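You operate a simulated robot arm through the tools that you are given. There is no shell and no other tool.

You are at the controls of a simulated two-armed robot. One attempt, no reset.

TASK
Wax the top of the long block in the bench vise.
Fine: tighten the vise first, use the yellow cloth, put it back and close the wax pot. A coat counts when it lies all over at full strength: go over it till it gets no stronger.

It is judged by the outcome, as a careful person would: the job done as asked, and still so three seconds after it is handed in. It fails if anything else is knocked over, pushed out of place, dropped, spilled or broken. Flat cloth is picked up by pressing the open fingertips on it (5 to 10 N) and closing them slowly along it; thin cloth reads only 2 to 8 mm in the jaws.

THE ROBOT
Two 7-joint arms with two-finger parallel grippers on one trunk that stands fixed in place. Base frame: the origin is at the foot of the trunk, x ahead of it, y to its left, z up; the work surface is at about z = 0.92. Readings come in m, rad, newtons and seconds.
The left shoulder is at [0.07, 0.177, 1.195], the right one opposite. With the tool pointing down near the work surface each hand reaches from about 0.3 to 0.74 m from the base axis, measured 20 degrees to its own side. Payload 3.43 kg a hand.
The tool frame of a hand sits at the grasp point between the pads (the TCP): z along the fingers, y along the line on which they close. The tips reach 0.03 m beyond it. Largest opening 0.094 m; finger width 0.028, thickness 0.01; the body of the gripper, 0.05 by 0.096 m, starts 0.055 m behind the TCP.
Orientation is told as [roll, pitch, yaw] about the base's x, y, z axes, in that order, counted from this pose: with the fingers straight down and closing along the base's y, the tool's x points along the base's -x, its y along +y and its z along -z.

THE INTERFACE
- The arms move only by the tool nudge_tool. It takes "left_moves", "right_moves" or both (then of equal length, played together; a hand with none holds still); each is a list that holds one entry, the list of rows, each a list of 7 numbers: the shift along the tool's x, y, z in units of 400 mm (1.0 is 400 mm), then the turn, a rotation vector about the tool's x, y, z in units of 120 degrees (1.0 is 120 degrees), then the gripper command, from -1 (fully open) to 1 (shut), values between in proportion. In form: [[[x, y, z, wx, wy, wz, claw], ...]]. A call has 1 to 20 rows; each row is the pose to reach, as a shift and turn from the pose commanded when the call began, along the tool's axes at that moment. A call with a number of a shift or a turn outside -1 to 1 is refused whole. Rows are played at 5 a second. More than 0.05 m and 0.15 rad between two rows, or a gripper value outside its range, and nothing of the call is played. Where a pose cannot be reached the arm comes as near as it can. A force on the tool above 40 N (or 10 N above the force at the start of the call, whichever is more), or a blocked arm, ends the call early, and 0.2 s more pass. The fingers move at their own pace (about 0.153 m/s each) and stop on an object; they squeeze with about 41 N. The grip force told is the motor's: it shows also when the fingers shut on nothing. Time passes only in rows, and 0.2 s behind the last, so rows that repeat a pose let the fingers close. It gives the time, the measured TCP pose, the force on the tool (base axes), the opening and the grip force at its end, in the units of the frame above (readings bear some noise), with the torque about the TCP (base axes, N m) and any sound that the robot's microphone picked up.
- Cameras (640 x 400 px; columns grow to the right, rows downward): "scene" is now at [0.1268, -0.0318, 1.5199]; the picture's right is [-0.45, -0.90, -0.00], its down [-0.58, 0.29, -0.76] and it looks along [0.68, -0.34, -0.65] (base axes); focal length 267 px, centre (320, 200). "left" rides on the left gripper at [0.076, -0.014, -0.102] in its tool frame; the picture's right is [0.18, 0.98, 0.00], its down [-0.75, 0.14, -0.64] and it looks along [-0.63, 0.12, 0.77] (tool axes); focal length 243 px, centre (320, 200). "right" rides on the right gripper at [0.076, 0.014, -0.102] in its tool frame; the picture's right is [-0.18, 0.98, 0.00], its down [-0.75, -0.14, -0.64] and it looks along [-0.63, -0.12, 0.77] (tool axes); focal length 243 px, centre (320, 200). There is no depth. A picture from a camera that has moved, and an enlarged one, comes with that camera's place and axes in the base frame and with its lens. The place of the scene camera against the robot may be out by one fixed shift of up to 0.025 m in any direction.
- get_image(camera): a new picture of that camera. It takes no simulated time.
- slide_trunk(by): slides the trunk up (or, below 0, down) by that many m; the arms and the scene camera ride with it, the base frame stays. It gives what a move gives, with no picture.
- pan_tilt(pan, tilt): turns the head with the scene camera to pan (to the left, within 1.501 rad either way) and tilt (down, from -0.506 to 1.204), counted from straight ahead of the robot. It gives what a move gives.
- enlarge(camera, box): a new picture of the part [left, top, right, bottom] of that camera's present view, enlarged. It takes no simulated time.
- sign_off(): hands the job in; it is judged then, once.

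Places have to be worked out from the pictures, the camera data and where the tool is seen. Open the grippers and draw the arms clear of the work before you hand the job in, unless the task says otherwise.

The tools are called after "Call:" as a command line: name --argument value ..., lists and objects as JSON in quotes. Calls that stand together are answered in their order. nudge_tool: Moves the arms, as the interface text tells. Its arguments: {"type":"object","properties":{"left_moves":{"type":"array"},"right_moves":{"type":"array"}},"required":[]} The other tools are called the same way: slide_trunk (by) moves the trunk up or down; pan_tilt (pan, tilt) turns the head that bears the scene camera; get_image (camera) takes a picture; enlarge (camera, box) takes an enlarged picture of a part of a camera's view; sign_off () hands the job in.

At the start:

```text
time_s: 0.0
left_ee_pos: [0.4186, -0.0659, 1.292]
left_tcp_rot: [-0.001, 0.0, -0.001]
left_contact_force: [-0.3, 0.8, -0.2]
left_torque: [-0.04, 0.0, 0.05]
left_opening: 0.0943
left_grip_force: 0.1
right_ee_pos: [0.3589, -0.4532, 1.313]
right_tcp_rot: [0.001, 0.0, -0.001]
right_contact_force: [-0.1, 0.2, 0.4]
right_torque: [-0.02, 0.01, -0.02]
right_opening: 0.0944
right_grip_force: 0.0
trunk travel left (down, up): [-0.775, 0.065]
head pan, tilt (commanded): [-0.463, 0.709]
```

scene: 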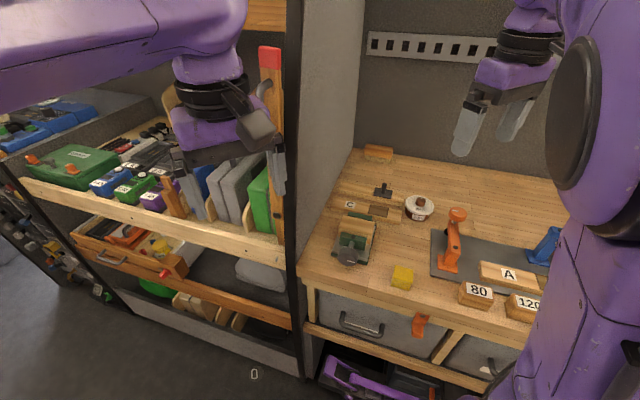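
right: 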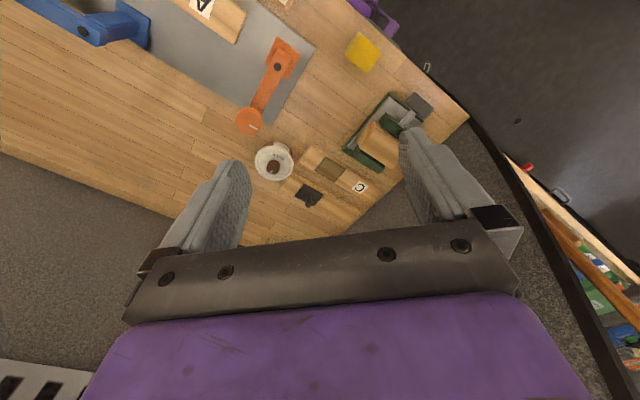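
left: 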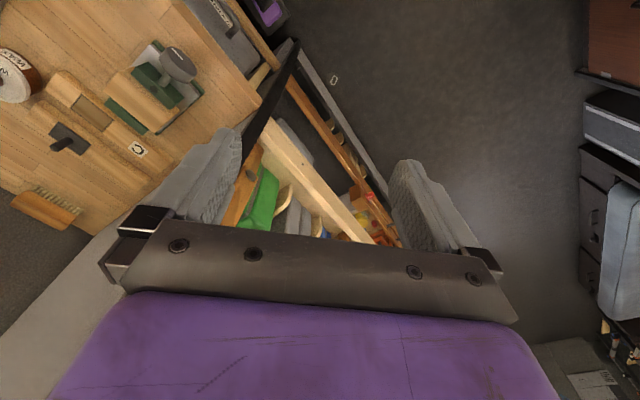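

I'll begin by looking closely at the bench: the vise, block, wax pot and yellow cloth.

Call:
enlarge --camera "scene" --box '[300, 140, 460, 300]'

Call:
enlarge --camera "right" --box '[220, 20, 460, 220]'

Call:
enlarge --camera "left" --box '[0, 0, 280, 240]'

Call:
enlarge --camera "scene" --box '[420, 180, 640, 340]'

```text
2.50 times, centred on (380, 220) of scene
camera zoom: at [0.1268, -0.0318, 1.5199], right [-0.45, -0.9, 0.0], down [-0.58, 0.29, -0.76], along [0.68, -0.34, -0.65], focal length 668 px, centre (170, 150)
```

zoom: 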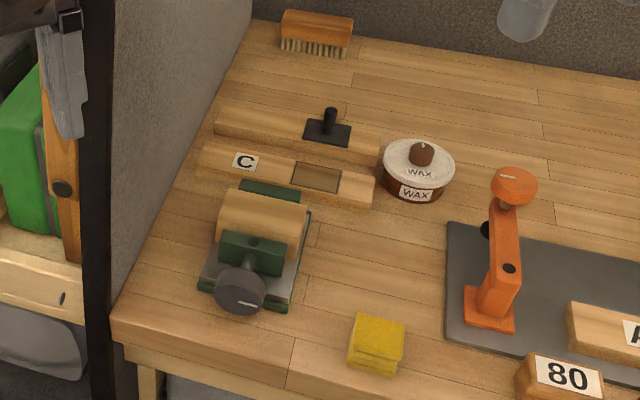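

```text
2.00 times, centred on (340, 120) of right
camera zoom: at [0.2826, -0.4368, 1.4171], right [0.18, 0.98, 0.0], down [0.75, -0.14, 0.64], along [0.63, -0.12, -0.77], focal length 485 px, centre (280, 360)
```

zoom: 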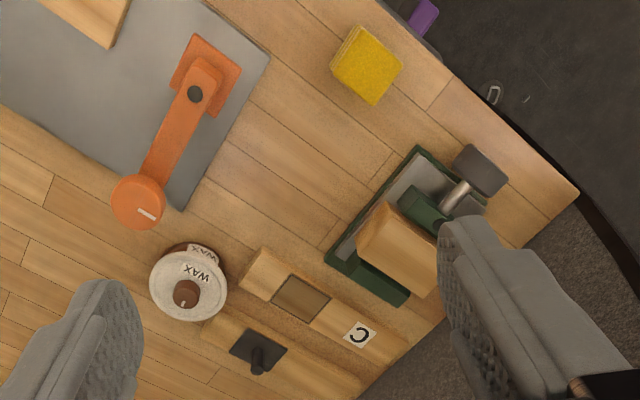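

```text
1.67 times, centred on (140, 120) of left
camera zoom: at [0.343, -0.0817, 1.3943], right [-0.18, 0.98, 0.0], down [0.75, 0.14, 0.64], along [0.63, 0.12, -0.77], focal length 404 px, centre (620, 333)
```

zoom: 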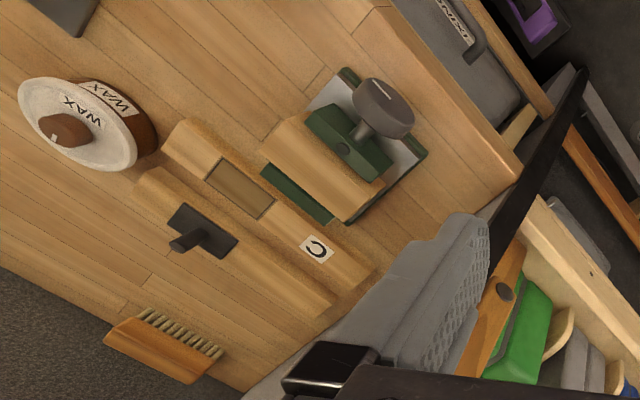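

```text
2.50 times, centred on (530, 260) of scene
camera zoom: at [0.1268, -0.0318, 1.5199], right [-0.45, -0.9, 0.0], down [-0.58, 0.29, -0.76], along [0.68, -0.34, -0.65], focal length 668 px, centre (-205, 50)
```

zoom: 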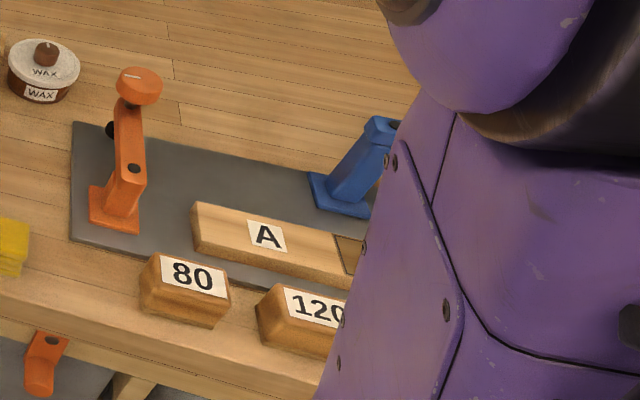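

The scene shows the vise with its knob facing the bench front (the bench is turned ~45°), the wax pot at about (0.53, -0.58) and the yellow cloth near (0.37, -0.385). I pan the head to see the rest of the bench and make sure which block and cloth are meant.

Call:
pan_tilt --pan -0.75 --tilt 0.85

Call:
get_image --camera "scene"

Call:
enlarge --camera "right" --box '[0, 0, 320, 200]'

```text
time_s: 0.8
left_ee_pos: [0.4186, -0.0665, 1.2923]
left_tcp_rot: [-0.001, 0.0, 0.001]
left_contact_force: [-0.2, 0.2, -0.4]
left_torque: [0.02, -0.03, -0.01]
left_opening: 0.0938
left_grip_force: 0.1
right_ee_pos: [0.3594, -0.451, 1.3126]
right_tcp_rot: [-0.002, 0.0, -0.001]
right_contact_force: [-0.1, 0.4, -0.1]
right_torque: [0.02, -0.03, -0.01]
right_opening: 0.094
right_grip_force: 0.0
trunk travel left (down, up): [-0.775, 0.065]
head pan, tilt (commanded): [-0.75, 0.85]
```

```text
taken
camera scene: at [0.1083, -0.0473, 1.5083], right [-0.68, -0.73, 0.0], down [-0.55, 0.51, -0.66], along [0.48, -0.45, -0.75], focal length 267 px, centre (320, 200)
```

scene: 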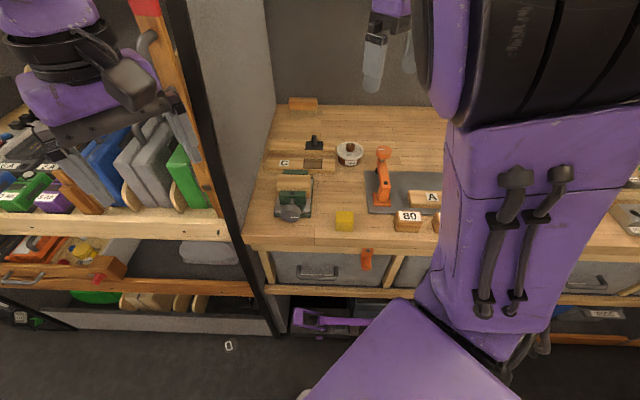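

```text
2.00 times, centred on (160, 100) of right
camera zoom: at [0.2826, -0.4367, 1.4172], right [0.18, 0.98, 0.0], down [0.75, -0.14, 0.64], along [0.63, -0.12, -0.77], focal length 485 px, centre (640, 400)
```

zoom: 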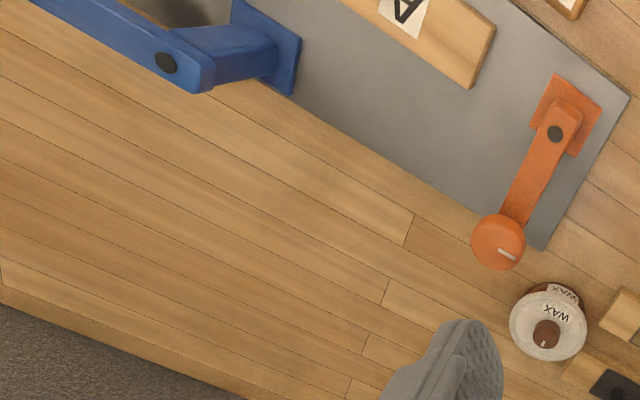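

The bench is now square in the view. I zoom in on the vise, pot and cloth.

Call:
enlarge --camera "scene" --box '[230, 90, 390, 190]'

Call:
enlarge --camera "scene" --box '[250, 165, 370, 240]'

Call:
enlarge --camera "left" --box '[90, 20, 250, 140]'

```text
4.00 times, centred on (310, 140) of scene
camera zoom: at [0.1083, -0.0473, 1.5083], right [-0.68, -0.73, 0.0], down [-0.55, 0.51, -0.66], along [0.48, -0.45, -0.75], focal length 1068 px, centre (360, 440)
```

zoom: 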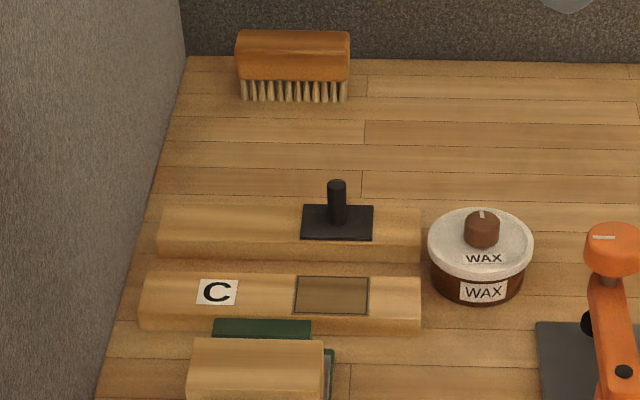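

```text
5.33 times, centred on (310, 202) of scene
camera zoom: at [0.1083, -0.0473, 1.5083], right [-0.68, -0.73, 0.0], down [-0.55, 0.51, -0.66], along [0.48, -0.45, -0.75], focal length 1424 px, centre (373, 187)
```

zoom: 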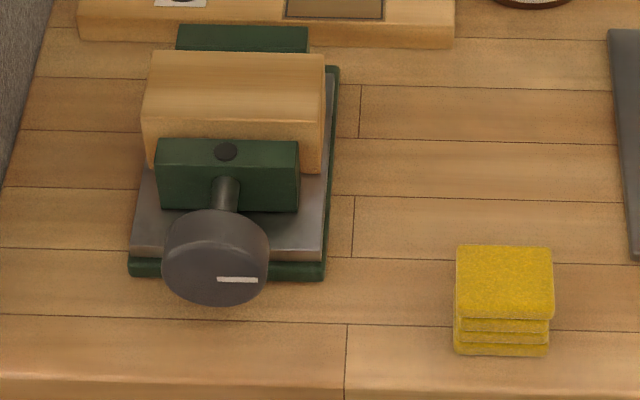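

```text
3.33 times, centred on (170, 80) of left
camera zoom: at [0.343, -0.0817, 1.3943], right [-0.18, 0.98, 0.0], down [0.75, 0.14, 0.64], along [0.63, 0.12, -0.77], focal length 809 px, centre (820, 600)
```

zoom: 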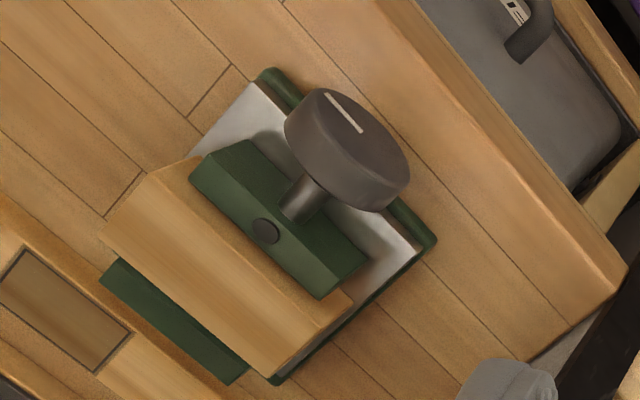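

The vise knob is a ~5 cm disc with a white mark; the cloth is a thick folded pad. I check the right end of the bench too, in case another vise or block stands there.

Call:
pan_tilt --pan -1.35 --tilt 0.75

Call:
get_image --camera "scene"

```text
time_s: 1.8
left_ee_pos: [0.4183, -0.0667, 1.292]
left_tcp_rot: [0.0, 0.001, 0.001]
left_contact_force: [0.2, -0.1, -0.3]
left_torque: [-0.03, -0.02, -0.08]
left_opening: 0.0942
left_grip_force: 0.0
right_ee_pos: [0.358, -0.4505, 1.3123]
right_tcp_rot: [-0.001, 0.001, 0.0]
right_contact_force: [-0.3, -0.6, 0.5]
right_torque: [-0.02, -0.01, 0.01]
right_opening: 0.094
right_grip_force: 0.1
trunk travel left (down, up): [-0.775, 0.065]
head pan, tilt (commanded): [-1.349, 0.75]
```

```text
taken
camera scene: at [0.0694, -0.0748, 1.5163], right [-0.98, -0.22, 0.0], down [-0.15, 0.67, -0.73], along [0.16, -0.71, -0.68], focal length 267 px, centre (320, 200)
```

scene: 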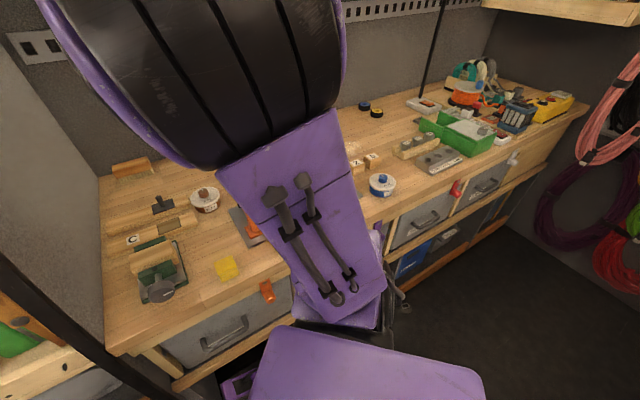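

Call:
enlarge --camera "scene" --box '[340, 80, 560, 220]'

Call:
enlarge --camera "scene" --box '[100, 170, 280, 310]'

```text
2.86 times, centred on (450, 150) of scene
camera zoom: at [0.0694, -0.0748, 1.5163], right [-0.98, -0.22, 0.0], down [-0.15, 0.67, -0.73], along [0.16, -0.71, -0.68], focal length 763 px, centre (-51, 343)
```

zoom: 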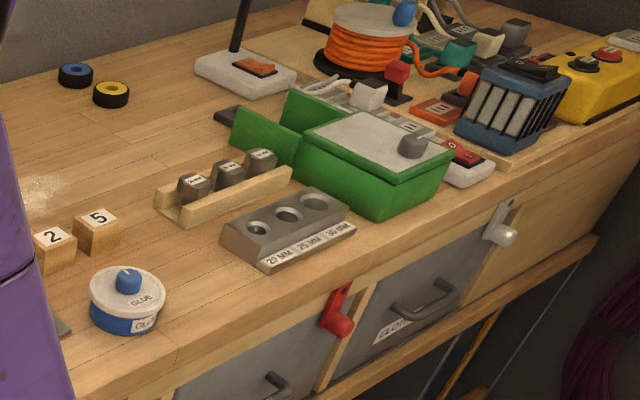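

```text
2.86 times, centred on (190, 240) of scene
camera zoom: at [0.0694, -0.0748, 1.5163], right [-0.98, -0.22, 0.0], down [-0.15, 0.67, -0.73], along [0.16, -0.71, -0.68], focal length 763 px, centre (691, 86)
```

zoom: 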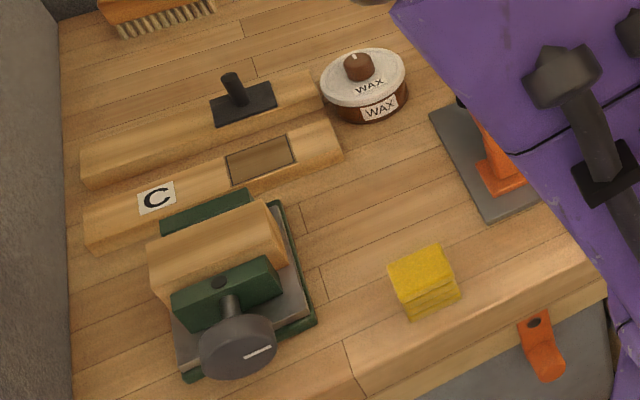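

Only one vise is on the bench, holding the block; other items are distractors. I bring the left hand (pointing down, yawed -45° to the vise axis) above the bench edge so its camera looks at the knob from close by.

Call:
nudge_tool --left_moves '[[[0.003, -0.05, 0.075, 0, 0, 0.047, -1], [0.006, -0.1, 0.15, 0, 0, 0.094, -1], [0.009, -0.15, 0.225, 0, 0, 0.141, -1], [0.012, -0.2, 0.3, 0, 0, 0.188, -1], [0.015, -0.25, 0.375, 0, 0, 0.235, -1], [0.018, -0.3, 0.45, 0, 0, 0.282, -1], [0.021, -0.35, 0.525, 0, 0, 0.329, -1], [0.025, -0.4075, 0.605, 0, 0, 0.375, -1]]]'

Call:
get_image --camera "left"

```text
time_s: 3.6
left_ee_pos: [0.4173, -0.2176, 1.058]
left_tcp_rot: [0.001, -0.001, -0.763]
left_contact_force: [0.4, 0.3, 0.3]
left_torque: [-0.04, 0.01, -0.04]
left_opening: 0.0939
left_grip_force: 0.1
left hand out of reach, approached as far as the arm can: row 8
right_ee_pos: [0.3602, -0.4522, 1.3137]
right_tcp_rot: [-0.003, 0.003, 0.001]
right_contact_force: [-0.3, 0.7, 0.2]
right_torque: [0.01, 0.01, 0.0]
right_opening: 0.0939
right_grip_force: 0.1
trunk travel left (down, up): [-0.775, 0.065]
head pan, tilt (commanded): [-1.349, 0.75]
```

```text
taken
camera left: at [0.3516, -0.1775, 1.1596], right [0.54, 0.84, 0.0], down [0.64, -0.42, 0.64], along [0.54, -0.35, -0.77], focal length 243 px, centre (320, 200)
```

left: 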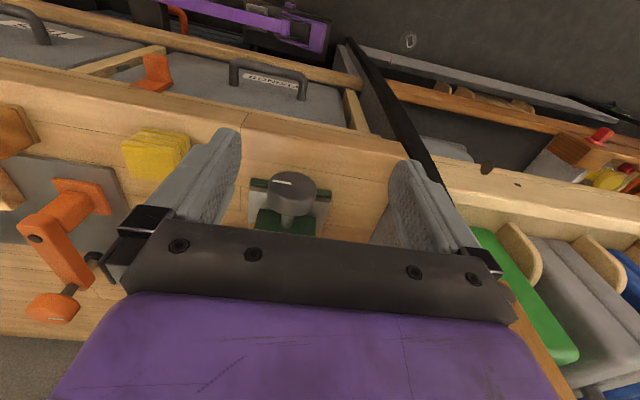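

The left hand barely reached this pose; its camera now sees the vise between the fingers. I enlarge that.

Call:
enlarge --camera "left" --box '[230, 140, 350, 240]'

Call:
pan_tilt --pan -0.75 --tilt 0.85

Call:
get_image --camera "scene"

```text
4.00 times, centred on (290, 190) of left
camera zoom: at [0.3516, -0.1775, 1.1596], right [0.54, 0.84, 0.0], down [0.64, -0.42, 0.64], along [0.54, -0.35, -0.77], focal length 970 px, centre (440, 240)
```

zoom: 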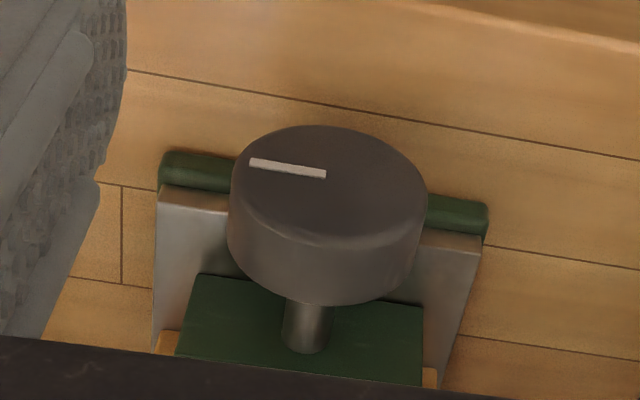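

```text
time_s: 4.6
left_ee_pos: [0.4158, -0.2185, 1.0601]
left_tcp_rot: [0.0, 0.0, -0.76]
left_contact_force: [-0.1, 0.4, 0.2]
left_torque: [0.0, -0.02, -0.03]
left_opening: 0.0942
left_grip_force: 0.0
right_ee_pos: [0.3582, -0.4524, 1.313]
right_tcp_rot: [-0.003, 0.0, 0.0]
right_contact_force: [0.4, 0.1, -0.8]
right_torque: [0.03, -0.01, -0.02]
right_opening: 0.0942
right_grip_force: 0.1
trunk travel left (down, up): [-0.775, 0.065]
head pan, tilt (commanded): [-0.75, 0.85]
```

```text
taken
camera scene: at [0.108, -0.0481, 1.5083], right [-0.68, -0.73, 0.0], down [-0.55, 0.51, -0.66], along [0.48, -0.45, -0.75], focal length 267 px, centre (320, 200)
```

scene: 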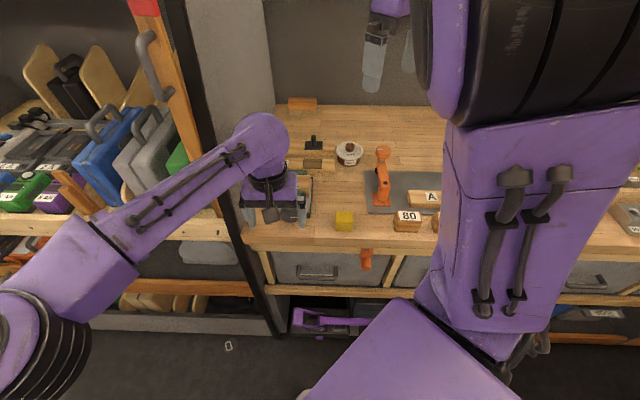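

Triangulating from two left-camera views: knob face centre ≈ (0.4545, -0.2755, 0.97), radius ≈ 24 mm, thickness ≈ 20 mm, axis along f = (0.707, -0.707, 0), and it's only ~26 mm inside the bench edge. I tip the left hand to point horizontally along the knob's axis, standing 12 cm off.

Call:
nudge_tool --left_moves '[[[0.02, 0, 0.0, 0, -0.0625, 0, -1], [0.04, 0, 0.01, 0, -0.125, 0, -1], [0.06, 0, 0.025, 0, -0.1875, 0, -1], [0.08, 0, 0.04, 0, -0.25, 0, -1], [0.1, 0, 0.055, 0, -0.3125, 0, -1], [0.115, 0, 0.075, 0, -0.375, 0, -1], [0.125, 0, 0.095, 0, -0.4375, 0, -1], [0.13, 0, 0.115, 0, -0.5, 0, -1], [0.135, 0, 0.135, 0, -0.5625, 0, -1], [0.137, 0, 0.155, 0, -0.625, 0, -1], [0.137, 0, 0.175, 0, -0.6875, 0, -1], [0.137, 0, 0.2, 0, -0.75, 0, -1]]]'

Call:
get_image --camera "scene"

Call:
get_image --camera "left"

```text
time_s: 7.2
left_ee_pos: [0.376, -0.1809, 0.979]
left_tcp_rot: [3.068, -1.57, 2.429]
left_contact_force: [-0.4, -0.5, -0.1]
left_torque: [0.0, 0.03, -0.03]
left_opening: 0.0941
left_grip_force: 0.0
right_ee_pos: [0.3576, -0.4552, 1.3124]
right_tcp_rot: [-0.001, -0.001, 0.0]
right_contact_force: [0.1, -0.7, -0.2]
right_torque: [0.0, 0.01, 0.0]
right_opening: 0.0941
right_grip_force: 0.1
trunk travel left (down, up): [-0.775, 0.065]
head pan, tilt (commanded): [-0.75, 0.85]
```

```text
taken
camera scene: at [0.1076, -0.0493, 1.5083], right [-0.68, -0.73, 0.0], down [-0.55, 0.51, -0.66], along [0.48, -0.45, -0.75], focal length 267 px, centre (320, 200)
```

scene: 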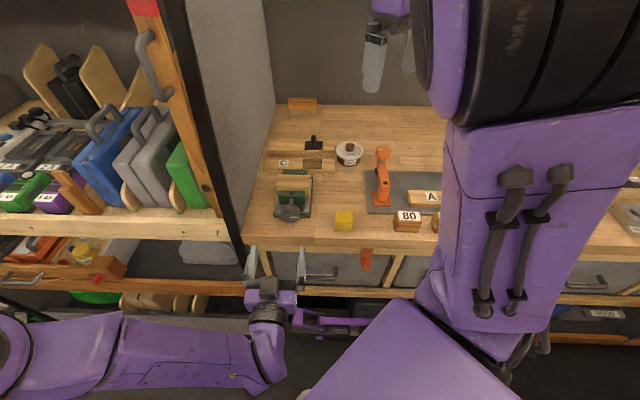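

```text
taken
camera left: at [0.2933, -0.1195, 0.9017], right [0.7, 0.69, -0.18], down [-0.36, 0.56, 0.75], along [0.62, -0.46, 0.63], focal length 243 px, centre (320, 200)
```

left: 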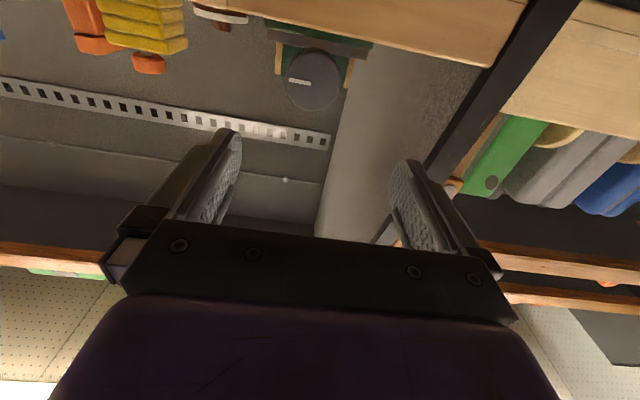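

Combining the views from above and below gives a better fix: knob face centre ≈ (0.461, -0.282, 0.959), the mark horizontal. I align the hand with the axis, pre-roll it -40° and half-close the fingers to ~61 mm so they clear the bench when turning.

Call:
nudge_tool --left_moves '[[[0.01, -0.005, 0.02, 0, 0, -0.0556, -0.3], [0.02, -0.01, 0.04, 0, 0, -0.1111, -0.3], [0.03, -0.015, 0.06, 0, 0, -0.1667, -0.3], [0.04, -0.02, 0.08, 0, 0, -0.2222, -0.3], [0.045, -0.025, 0.1, 0, 0, -0.2778, -0.3], [0.05, -0.0295, 0.125, 0, 0, -0.3333, -0.3], [0.05, -0.0295, 0.125, 0, 0, -0.3333, -0.3]]]'

Call:
get_image --camera "left"

Call:
enlarge --camera "scene" --box '[230, 160, 350, 310]'

```text
time_s: 8.8
left_ee_pos: [0.3728, -0.2528, 1.0487]
left_tcp_rot: [-1.461, -0.895, 0.731]
left_contact_force: [0.2, 0.1, 0.3]
left_torque: [0.0, -0.02, 0.03]
left_opening: 0.0613
left_grip_force: 0.0
left hand out of reach, approached as far as the arm can: row 1, 2, 3, 4, 5, 6, 7
right_ee_pos: [0.3585, -0.452, 1.3122]
right_tcp_rot: [0.0, -0.001, 0.001]
right_contact_force: [0.3, -0.7, 0.4]
right_torque: [0.03, 0.01, -0.03]
right_opening: 0.0942
right_grip_force: 0.0
trunk travel left (down, up): [-0.775, 0.065]
head pan, tilt (commanded): [-0.75, 0.85]
```

```text
taken
camera left: at [0.2559, -0.2254, 1.0047], right [0.41, 0.51, -0.75], down [-0.05, 0.84, 0.55], along [0.91, -0.19, 0.37], focal length 243 px, centre (320, 200)
```

left: 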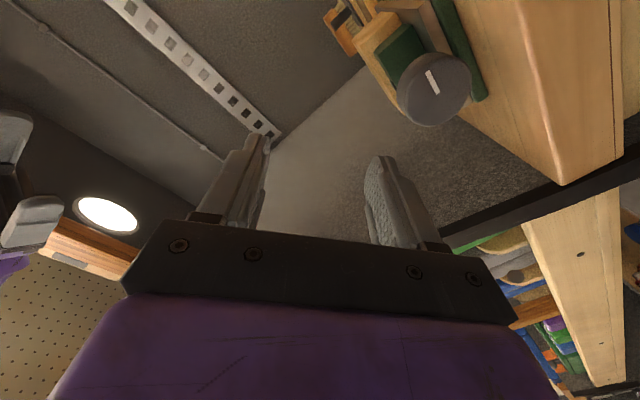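

```text
2.67 times, centred on (290, 235) of scene
camera zoom: at [0.1083, -0.0474, 1.5083], right [-0.68, -0.73, 0.0], down [-0.55, 0.51, -0.66], along [0.48, -0.45, -0.75], focal length 712 px, centre (400, 107)
```

zoom: 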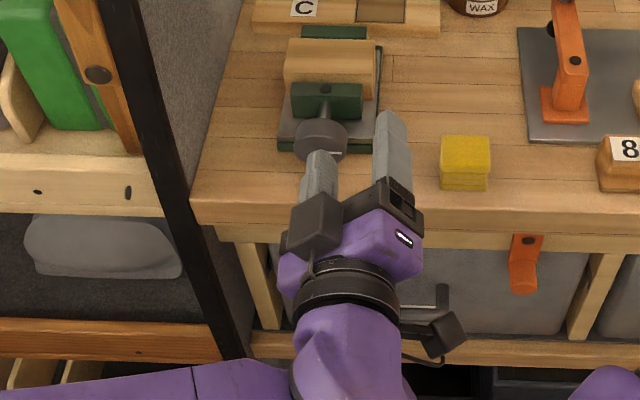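

The hand took the roll but ended ~9 cm too high: the arm can't point level that low with the shoulder at 1.195. I'll back the left hand off, undo the roll, raise the right hand a bit, and then lower the trunk.

Call:
nudge_tool --left_moves '[[[0, 0, -0.05, 0, 0, 0.03, -0.3], [0, 0, -0.1, 0, 0, 0.08, -0.3], [0, 0, -0.15, 0, 0, 0.14, -0.3], [0, 0, -0.2, 0, 0, 0.2, -0.3], [0, 0, -0.25, 0, 0, 0.26, -0.3], [0, 0, -0.3, 0, 0, 0.317, -0.3]]]' --right_moves '[[[0, 0, -0.04, 0, 0, 0, -1], [0, 0, -0.08, 0, 0, 0, -1], [0, 0, -0.12, 0, 0, 0, -1], [0, 0, -0.16, 0, 0, 0, -1], [0, 0, -0.2, 0, 0, 0, -1], [0, 0, -0.25, 0, 0, 0, -1]]]'

Call:
get_image --camera "scene"

```text
time_s: 10.4
left_ee_pos: [0.3166, -0.1729, 1.0606]
left_tcp_rot: [0.067, -1.525, -0.75]
left_contact_force: [-0.1, -1.0, 0.1]
left_torque: [-0.01, 0.01, 0.03]
left_opening: 0.0609
left_grip_force: 0.1
right_ee_pos: [0.3576, -0.4516, 1.4137]
right_tcp_rot: [-0.002, -0.002, 0.001]
right_contact_force: [-0.3, -0.6, -0.5]
right_torque: [-0.01, 0.0, 0.0]
right_opening: 0.0941
right_grip_force: 0.1
trunk travel left (down, up): [-0.775, 0.065]
head pan, tilt (commanded): [-0.75, 0.85]
stopped in row 6 (left hand): the arm was blocked; the commanded pose is now the measured one
```

```text
taken
camera scene: at [0.1082, -0.0475, 1.5083], right [-0.68, -0.73, 0.0], down [-0.55, 0.51, -0.66], along [0.48, -0.45, -0.75], focal length 267 px, centre (320, 200)
```

scene: 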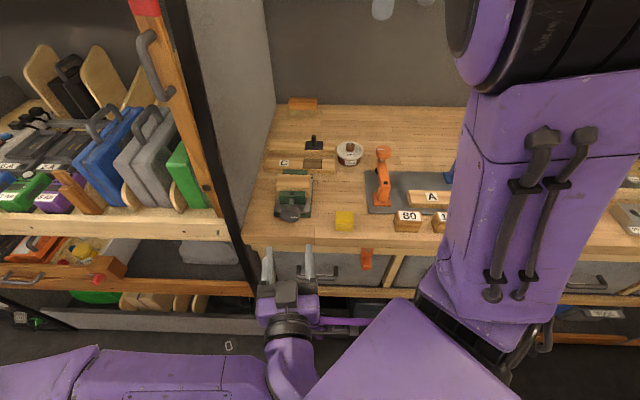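

The left wrist brushed the robot's own right-arm housing when backing off (blocked, no force left). It is clear of the bench by ~11 cm, so I lower the trunk by 0.12 m now.

Call:
slide_trunk --by -0.12

Call:
get_image --camera "scene"

Call:
get_image --camera "left"

```text
time_s: 11.9
left_ee_pos: [0.316, -0.172, 0.9397]
left_tcp_rot: [0.061, -1.525, -0.741]
left_contact_force: [-0.2, 0.3, 0.1]
left_torque: [0.01, 0.01, -0.02]
left_opening: 0.0609
left_grip_force: 0.0
right_ee_pos: [0.3577, -0.4527, 1.294]
right_tcp_rot: [-0.002, -0.001, -0.001]
right_contact_force: [1.1, 0.1, -0.1]
right_torque: [0.01, -0.01, 0.02]
right_opening: 0.0939
right_grip_force: 0.0
trunk travel left (down, up): [-0.655, 0.185]
head pan, tilt (commanded): [-0.75, 0.85]
```

```text
taken
camera scene: at [0.1081, -0.0473, 1.3884], right [-0.68, -0.73, 0.0], down [-0.55, 0.51, -0.66], along [0.48, -0.45, -0.75], focal length 267 px, centre (320, 200)
```

scene: 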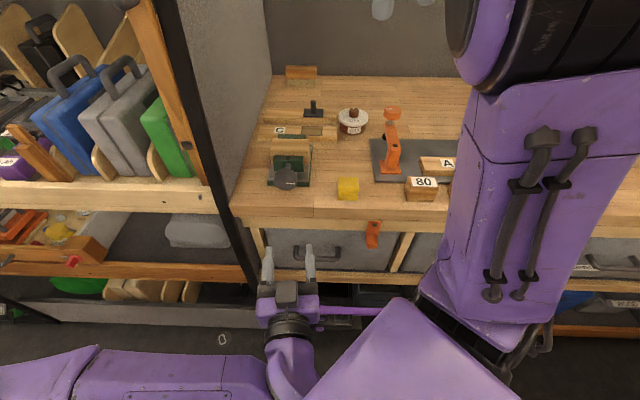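

```text
taken
camera left: at [0.2255, -0.1185, 0.8685], right [0.61, 0.77, -0.18], down [-0.38, 0.49, 0.78], along [0.69, -0.41, 0.6], focal length 243 px, centre (320, 200)
```

left: 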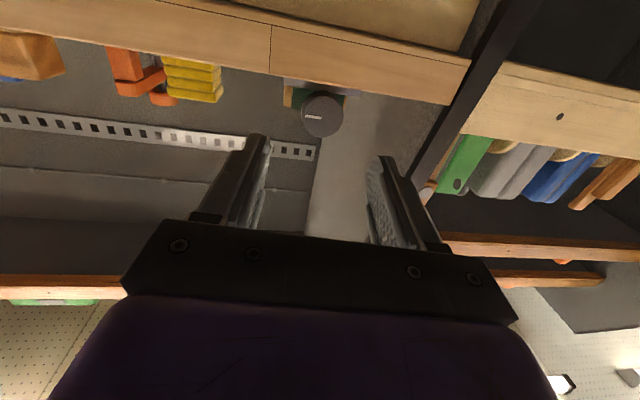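

The knob appears exactly where predicted (0.461, -0.282, 0.959). I now move the left hand to 7 cm in front of it, corrected to point along its axis, without roll first.

Call:
nudge_tool --left_moves '[[[-0.0155, 0.008, 0.07, 0.012, -0.004, 0, -0.3], [-0.031, 0.016, 0.14, 0.025, -0.009, 0, -0.3], [-0.0465, 0.024, 0.21, 0.037, -0.013, 0, -0.3], [-0.062, 0.032, 0.278, 0.049, -0.0177, 0, -0.3]]]'

Call:
get_image --camera "left"

```text
time_s: 12.9
left_ee_pos: [0.4099, -0.2368, 0.959]
left_tcp_rot: [-0.031, -1.561, -0.758]
left_contact_force: [0.5, -0.9, 1.0]
left_torque: [-0.01, 0.04, 0.02]
left_opening: 0.0611
left_grip_force: 0.1
right_ee_pos: [0.358, -0.4536, 1.293]
right_tcp_rot: [0.0, 0.0, -0.001]
right_contact_force: [-0.3, -0.5, -0.8]
right_torque: [0.03, -0.01, -0.01]
right_opening: 0.0943
right_grip_force: 0.1
trunk travel left (down, up): [-0.655, 0.185]
head pan, tilt (commanded): [-0.75, 0.85]
```

```text
taken
camera left: at [0.3277, -0.1739, 0.8839], right [0.7, 0.69, -0.18], down [-0.35, 0.55, 0.76], along [0.63, -0.47, 0.62], focal length 243 px, centre (320, 200)
```

left: 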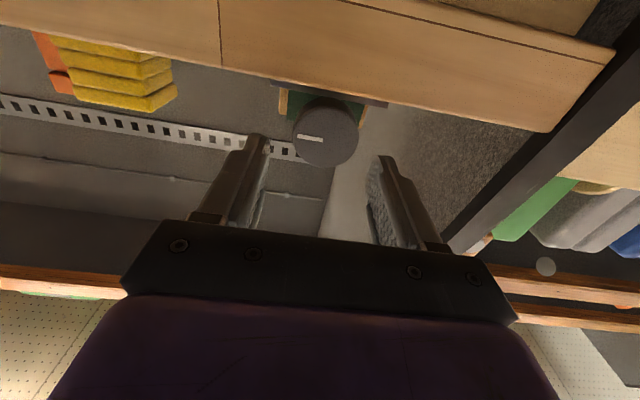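

The knob is centred as expected. I now roll the hand -40° here at standoff, correcting 4 mm sideways, to see whether the roll is reachable with the trunk lowered.

Call:
nudge_tool --left_moves '[[[0, 0.002, 0, 0, 0, -0.0556, -0.3], [0, 0.004, 0, 0, 0, -0.1111, -0.3], [0, 0.006, 0, 0, 0, -0.1667, -0.3], [0, 0.008, 0, 0, 0, -0.2222, -0.3], [0, 0.0095, 0, 0, 0, -0.2778, -0.3], [0, 0.0095, 0, 0, 0, -0.3333, -0.3], [0, 0.0095, 0, 0, 0, -0.3333, -0.3]]]'

Call:
get_image --camera "left"

Call:
get_image --camera "scene"

```text
time_s: 14.5
left_ee_pos: [0.4031, -0.2379, 0.9811]
left_tcp_rot: [-1.53, -0.874, 0.76]
left_contact_force: [0.5, 0.3, -0.1]
left_torque: [0.04, -0.04, 0.0]
left_opening: 0.0611
left_grip_force: 0.0
left hand out of reach, approached as far as the arm can: row 5, 6, 7
right_ee_pos: [0.3578, -0.4524, 1.2922]
right_tcp_rot: [-0.002, 0.0, -0.001]
right_contact_force: [0.3, -0.4, -0.3]
right_torque: [0.02, 0.03, -0.05]
right_opening: 0.094
right_grip_force: 0.0
trunk travel left (down, up): [-0.655, 0.185]
head pan, tilt (commanded): [-0.75, 0.85]
```

```text
taken
camera left: at [0.2876, -0.2089, 0.9342], right [0.43, 0.47, -0.77], down [-0.03, 0.86, 0.5], along [0.9, -0.19, 0.39], focal length 243 px, centre (320, 200)
```

left: 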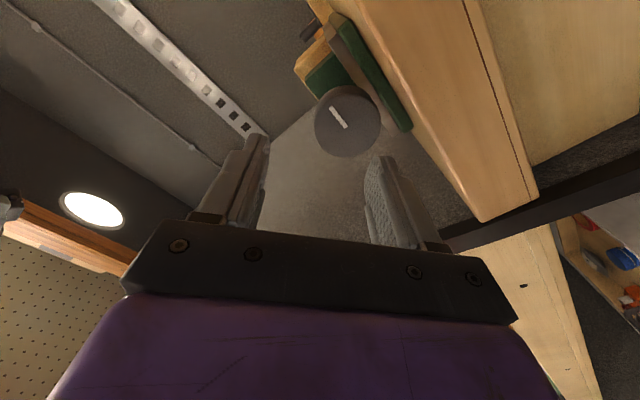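

```text
taken
camera scene: at [0.1083, -0.0476, 1.3883], right [-0.68, -0.73, 0.0], down [-0.55, 0.51, -0.66], along [0.48, -0.45, -0.75], focal length 267 px, centre (320, 200)
```

scene: 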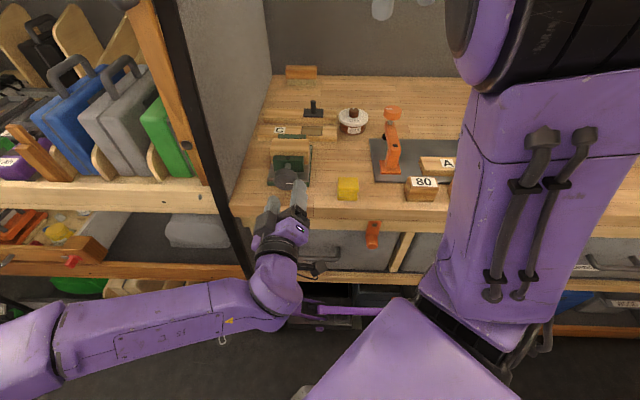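

-27° was fully reached and -40° fell only 2 cm short. I back off 4 cm and lower the trunk another 7 cm for margin.

Call:
nudge_tool --left_moves '[[[0, 0, -0.05, 0, 0, 0, -0.3], [0, 0, -0.1, 0, 0, 0, -0.3]]]'

Call:
slide_trunk --by -0.07

Call:
get_image --camera "left"

```text
time_s: 15.1
left_ee_pos: [0.3742, -0.209, 0.984]
left_tcp_rot: [-1.548, -0.874, 0.767]
left_contact_force: [-0.3, 0.4, 0.4]
left_torque: [-0.02, 0.04, 0.01]
left_opening: 0.061
left_grip_force: 0.1
left hand out of reach, approached as far as the arm can: row 1
right_ee_pos: [0.3583, -0.4521, 1.2922]
right_tcp_rot: [-0.002, 0.001, 0.0]
right_contact_force: [0.1, 0.7, -0.6]
right_torque: [-0.02, -0.05, 0.02]
right_opening: 0.0939
right_grip_force: 0.1
trunk travel left (down, up): [-0.655, 0.185]
head pan, tilt (commanded): [-0.75, 0.85]
```

```text
time_s: 16.2
left_ee_pos: [0.3755, -0.2093, 0.9136]
left_tcp_rot: [-1.546, -0.874, 0.767]
left_contact_force: [0.1, -0.2, -0.8]
left_torque: [0.01, 0.01, 0.0]
left_opening: 0.061
left_grip_force: 0.1
right_ee_pos: [0.3576, -0.452, 1.2228]
right_tcp_rot: [-0.001, 0.0, 0.001]
right_contact_force: [0.7, 0.5, 0.6]
right_torque: [-0.04, 0.01, 0.0]
right_opening: 0.094
right_grip_force: 0.0
trunk travel left (down, up): [-0.585, 0.255]
head pan, tilt (commanded): [-0.75, 0.85]
```

```text
taken
camera left: at [0.2593, -0.1807, 0.8655], right [0.44, 0.46, -0.77], down [-0.03, 0.87, 0.5], along [0.9, -0.2, 0.4], focal length 243 px, centre (320, 200)
```

left: 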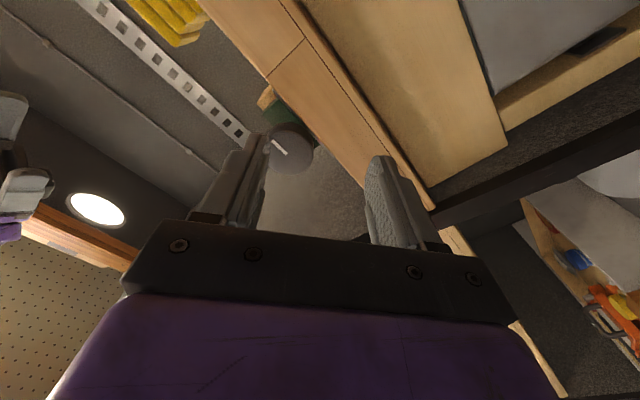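

Now tool z lies on the vise axis with roll ≈ -40°. I raise the hand to knob height, ease the roll to about -32°, narrow the opening to ~57 mm and come to 5 cm short of the grasp.

Call:
nudge_tool --left_moves '[[[-0.05, -0.028, 0, 0, 0, 0.02, -0.22], [-0.101, -0.0556, 0.0, 0, 0, 0.04, -0.22], [-0.101, -0.0556, 0.05, 0, 0, 0.0633, -0.22], [-0.101, -0.0556, 0.1, 0, 0, 0.0633, -0.22], [-0.101, -0.0556, 0.1435, 0, 0, 0.0633, -0.22], [-0.101, -0.0556, 0.1435, 0, 0, 0.0633, -0.22]]]'

Call:
get_image --camera "left"

Call:
enlarge --camera "scene" --box '[230, 120, 350, 270]'

```text
time_s: 17.6
left_ee_pos: [0.4223, -0.2444, 0.9578]
left_tcp_rot: [-1.541, -1.007, 0.761]
left_contact_force: [0.2, 0.3, -0.6]
left_torque: [-0.01, 0.03, 0.01]
left_opening: 0.0573
left_grip_force: 0.2
right_ee_pos: [0.3586, -0.4525, 1.2227]
right_tcp_rot: [-0.002, -0.002, 0.0]
right_contact_force: [0.0, -0.3, 0.9]
right_torque: [0.02, 0.02, -0.03]
right_opening: 0.094
right_grip_force: 0.1
trunk travel left (down, up): [-0.585, 0.255]
head pan, tilt (commanded): [-0.75, 0.85]
```

```text
taken
camera left: at [0.3119, -0.2102, 0.9023], right [0.51, 0.53, -0.68], down [-0.08, 0.82, 0.57], along [0.86, -0.24, 0.46], focal length 243 px, centre (320, 200)
```

left: 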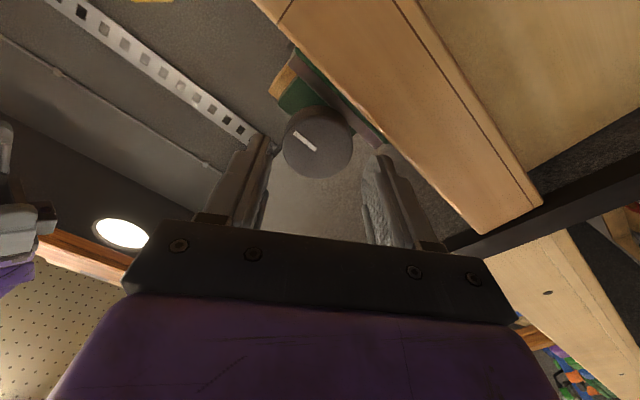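

```text
2.67 times, centred on (290, 195) of scene
camera zoom: at [0.1081, -0.0471, 1.3183], right [-0.68, -0.73, 0.0], down [-0.55, 0.51, -0.66], along [0.48, -0.45, -0.75], focal length 712 px, centre (400, 213)
```

zoom: 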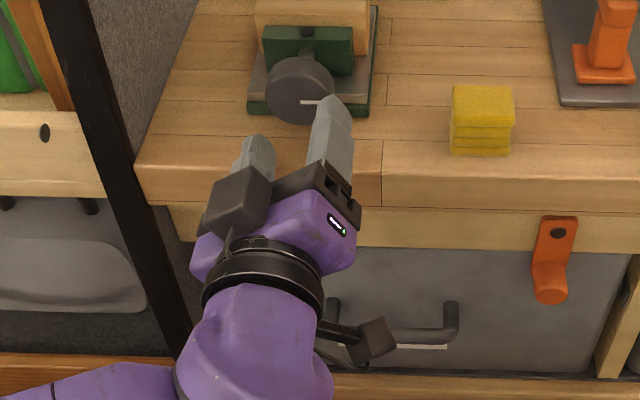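

Alignment matches predictions within a couple of pixels. I advance 5 cm so the fingers straddle the knob, then close.

Call:
nudge_tool --left_moves '[[[0, 0, 0.04, 0, 0, 0, -0.22], [0, 0, 0.08, 0, 0, 0, -0.22], [0, 0, 0.125, 0, 0, 0, -0.22], [0, 0, 0.125, 0, 0, 0, -0.22]]]'

Call:
get_image --camera "left"

Call:
enlarge --camera "scene" --box '[230, 120, 350, 270]'

```text
time_s: 18.6
left_ee_pos: [0.4558, -0.2789, 0.9577]
left_tcp_rot: [-1.543, -1.005, 0.761]
left_contact_force: [-6.9, 6.8, -0.3]
left_torque: [0.22, 0.23, 0.2]
left_opening: 0.0579
left_grip_force: 1.1
right_ee_pos: [0.358, -0.4505, 1.2235]
right_tcp_rot: [-0.002, -0.001, 0.002]
right_contact_force: [0.1, 0.1, 0.0]
right_torque: [0.03, 0.03, -0.01]
right_opening: 0.0941
right_grip_force: 0.0
trunk travel left (down, up): [-0.585, 0.255]
head pan, tilt (commanded): [-0.75, 0.85]
```

```text
taken
camera left: at [0.3465, -0.2448, 0.9018], right [0.51, 0.52, -0.68], down [-0.08, 0.82, 0.57], along [0.86, -0.24, 0.46], focal length 243 px, centre (320, 200)
```

left: 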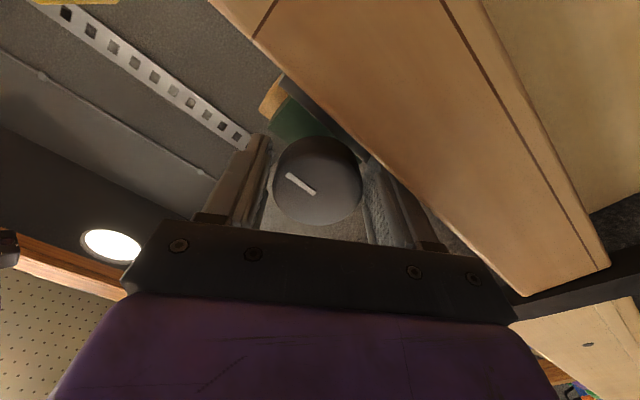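

```text
2.67 times, centred on (290, 195) of scene
camera zoom: at [0.107, -0.0458, 1.3184], right [-0.68, -0.73, 0.0], down [-0.55, 0.51, -0.66], along [0.48, -0.45, -0.75], focal length 712 px, centre (400, 213)
```

zoom: 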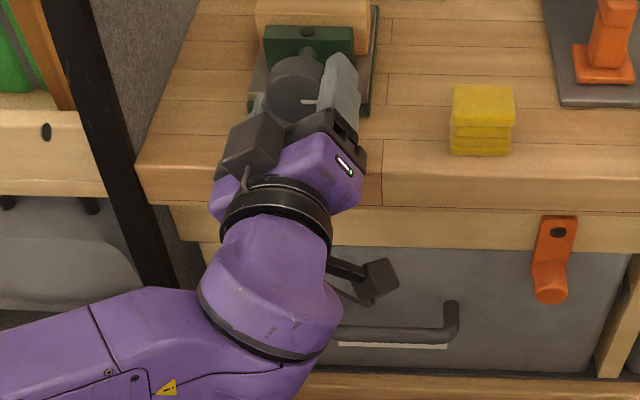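

Fingers straddle the knob, with a light axial push (~10 N), presumably tips against the vise base plate. I back off 5 mm and close on the knob.

Call:
nudge_tool --left_moves '[[[0, 0, -0.0125, 0, 0, 0, -0.22], [0, 0, -0.0125, 0, 0, 0, 0.2], [0, 0, -0.0125, 0, 0, 0, 1], [0, 0, -0.0125, 0, 0, 0, 1], [0, 0, -0.0125, 0, 0, 0, 1]]]'

Call:
get_image --camera "left"

```text
time_s: 19.8
left_ee_pos: [0.4546, -0.2785, 0.9564]
left_tcp_rot: [-1.541, -1.008, 0.76]
left_contact_force: [4.3, -9.2, 5.3]
left_torque: [0.09, 0.06, -0.29]
left_opening: 0.0498
left_grip_force: 45.4
right_ee_pos: [0.3591, -0.4538, 1.2224]
right_tcp_rot: [0.0, -0.001, 0.0]
right_contact_force: [-1.4, -0.4, 0.0]
right_torque: [0.01, -0.03, -0.01]
right_opening: 0.0939
right_grip_force: 0.0
trunk travel left (down, up): [-0.585, 0.255]
head pan, tilt (commanded): [-0.75, 0.85]
```

```text
taken
camera left: at [0.3444, -0.2433, 0.9016], right [0.51, 0.53, -0.68], down [-0.08, 0.82, 0.57], along [0.86, -0.24, 0.46], focal length 243 px, centre (320, 200)
```

left: 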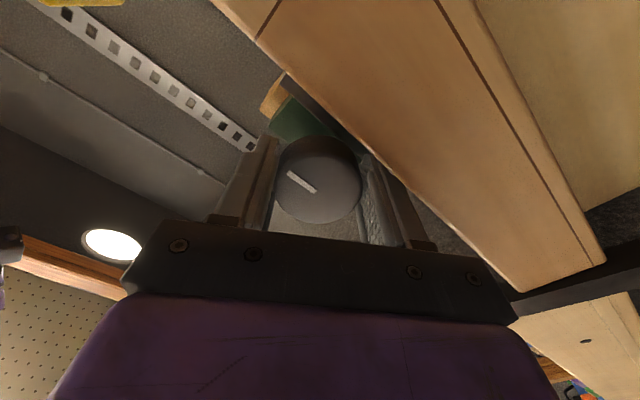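

The knob is held (opening 49.8 mm, grip 45 N). I turn it clockwise (positive about tool z) by 70° and watch torque, sound and the mark.

Call:
nudge_tool --left_moves '[[[0, 0, 0, 0, 0, 0.058, 1], [0, 0, 0, 0, 0, 0.116, 1], [0, 0, 0, 0, 0, 0.174, 1], [0, 0, 0, 0, 0, 0.232, 1], [0, 0, 0, 0, 0, 0.29, 1], [0, 0, 0, 0, 0, 0.348, 1], [0, 0, 0, 0, 0, 0.406, 1], [0, 0, 0, 0, 0, 0.464, 1], [0, 0, 0, 0, 0, 0.522, 1], [0, 0, 0, 0, 0, 0.583, 1]]]'

Call:
get_image --camera "left"

Call:
enlarge --camera "scene" --box '[230, 120, 350, 270]'

```text
time_s: 22.0
left_ee_pos: [0.4604, -0.274, 0.9575]
left_tcp_rot: [1.549, -0.916, -2.331]
left_contact_force: [29.9, 1.8, 16.6]
left_torque: [-0.12, 0.12, 0.42]
left_opening: 0.0495
left_grip_force: 45.0
right_ee_pos: [0.3638, -0.4511, 1.2219]
right_tcp_rot: [-0.002, 0.004, 0.003]
right_contact_force: [-0.9, 0.2, -1.2]
right_torque: [0.0, 0.01, -0.01]
right_opening: 0.094
right_grip_force: 0.0
trunk travel left (down, up): [-0.585, 0.255]
head pan, tilt (commanded): [-0.75, 0.85]
```

```text
taken
camera left: at [0.4116, -0.1779, 0.8894], right [0.63, 0.63, 0.45], down [-0.7, 0.2, 0.69], along [0.35, -0.75, 0.56], focal length 243 px, centre (320, 200)
```

left: 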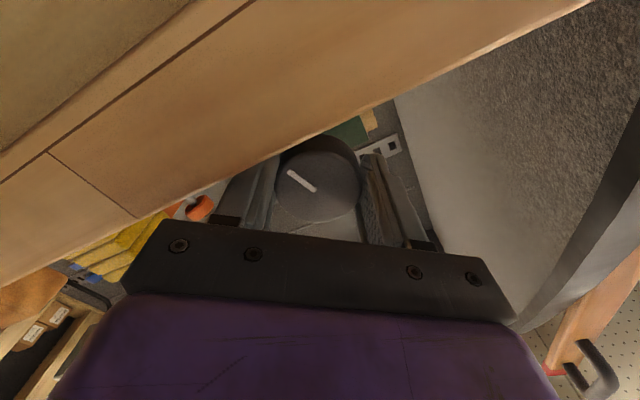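

```text
2.67 times, centred on (290, 195) of scene
camera zoom: at [0.1129, -0.0459, 1.3181], right [-0.68, -0.73, 0.0], down [-0.55, 0.51, -0.66], along [0.48, -0.45, -0.75], focal length 712 px, centre (400, 213)
```

zoom: 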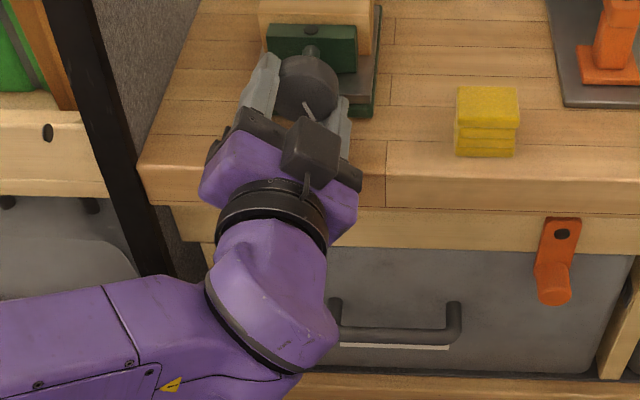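

The knob followed the hand by 70°, with side load telling that its true axis is ~3 mm higher (z≈0.962) and ~2 mm to +e. No tightness yet; I release, back off 5 cm and look again.

Call:
nudge_tool --left_moves '[[[0, 0, 0, 0, 0, 0, -0.22], [0, 0, 0, 0, 0, 0, -0.22], [0, 0, -0.06, 0, 0, 0, -0.22], [0, 0, -0.125, 0, 0, 0, -0.22], [0, 0, -0.125, 0, 0, 0, -0.22]]]'

Call:
get_image --camera "left"

Call:
enlarge --camera "scene" --box '[230, 110, 330, 210]'

```text
time_s: 23.2
left_ee_pos: [0.4181, -0.242, 0.9564]
left_tcp_rot: [1.539, -0.915, -2.331]
left_contact_force: [-0.5, -0.2, -1.0]
left_torque: [0.0, -0.01, 0.0]
left_opening: 0.0577
left_grip_force: 0.0
right_ee_pos: [0.3578, -0.4535, 1.222]
right_tcp_rot: [0.0, 0.002, 0.0]
right_contact_force: [-0.2, 0.1, -0.7]
right_torque: [0.01, 0.03, 0.0]
right_opening: 0.0938
right_grip_force: 0.0
trunk travel left (down, up): [-0.585, 0.255]
head pan, tilt (commanded): [-0.75, 0.85]
```

```text
taken
camera left: at [0.3698, -0.1445, 0.8888], right [0.64, 0.62, 0.45], down [-0.69, 0.2, 0.7], along [0.34, -0.76, 0.56], focal length 243 px, centre (320, 200)
```

left: 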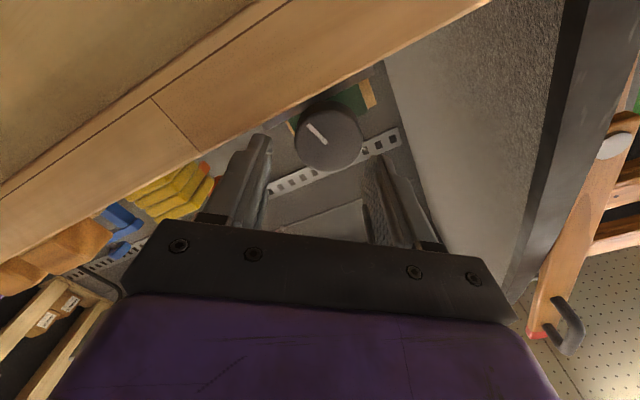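

```text
4.00 times, centred on (280, 160) of scene
camera zoom: at [0.1087, -0.0482, 1.318], right [-0.68, -0.73, 0.0], down [-0.55, 0.51, -0.66], along [0.48, -0.45, -0.75], focal length 1068 px, centre (480, 360)
```

zoom: 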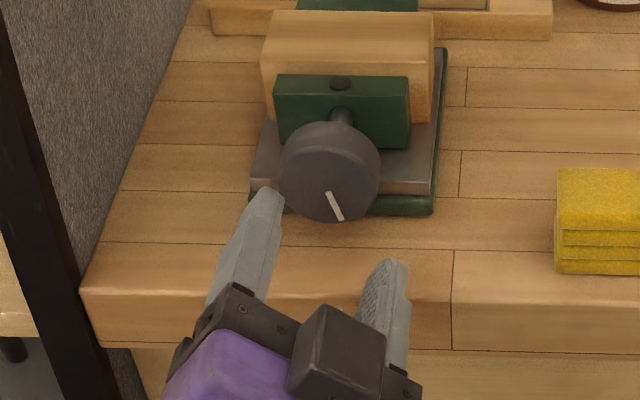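

The mark has moved ~68° clockwise. I roll back at standoff, correct position by the estimated offset, re-approach and grip again.

Call:
nudge_tool --left_moves '[[[-0.0006, 0.0015, 0, 0, 0, -0.058, -0.22], [-0.0011, 0.003, 0, 0, 0, -0.116, -0.22], [-0.0017, 0.0045, 0, 0, 0, -0.174, -0.22], [-0.0022, 0.006, 0, 0, 0, -0.232, -0.22], [-0.0028, 0.0075, 0, 0, 0, -0.29, -0.22], [-0.0034, 0.009, 0, 0, 0, -0.348, -0.22], [-0.004, 0.011, 0, 0, 0, -0.406, -0.22], [-0.0045, 0.0125, 0, 0, 0, -0.464, -0.22], [-0.005, 0.014, 0, 0, 0, -0.522, -0.22], [-0.0056, 0.0155, 0, 0, 0, -0.583, -0.22], [-0.0056, 0.0155, 0.04, 0, 0, -0.583, -0.22], [-0.0056, 0.0155, 0.08, 0, 0, -0.583, -0.22], [-0.0056, 0.0155, 0.124, 0, 0, -0.583, -0.22], [-0.0056, 0.0155, 0.124, 0, 0, -0.583, -0.22]]]'

Call:
get_image --camera "left"

```text
time_s: 26.2
left_ee_pos: [0.4557, -0.2735, 0.962]
left_tcp_rot: [-1.542, -1.005, 0.762]
left_contact_force: [-0.4, 0.0, 0.2]
left_torque: [-0.01, -0.01, 0.0]
left_opening: 0.0574
left_grip_force: 0.0
right_ee_pos: [0.3585, -0.4511, 1.2233]
right_tcp_rot: [-0.003, -0.001, 0.0]
right_contact_force: [0.1, -0.1, 0.0]
right_torque: [-0.02, -0.02, 0.02]
right_opening: 0.0939
right_grip_force: 0.1
trunk travel left (down, up): [-0.585, 0.255]
head pan, tilt (commanded): [-0.75, 0.85]
```

```text
taken
camera left: at [0.3453, -0.2393, 0.907], right [0.51, 0.53, -0.68], down [-0.08, 0.82, 0.57], along [0.86, -0.24, 0.46], focal length 243 px, centre (320, 200)
```

left: 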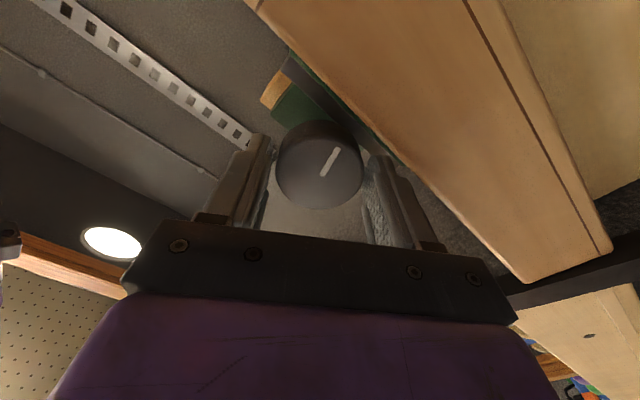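

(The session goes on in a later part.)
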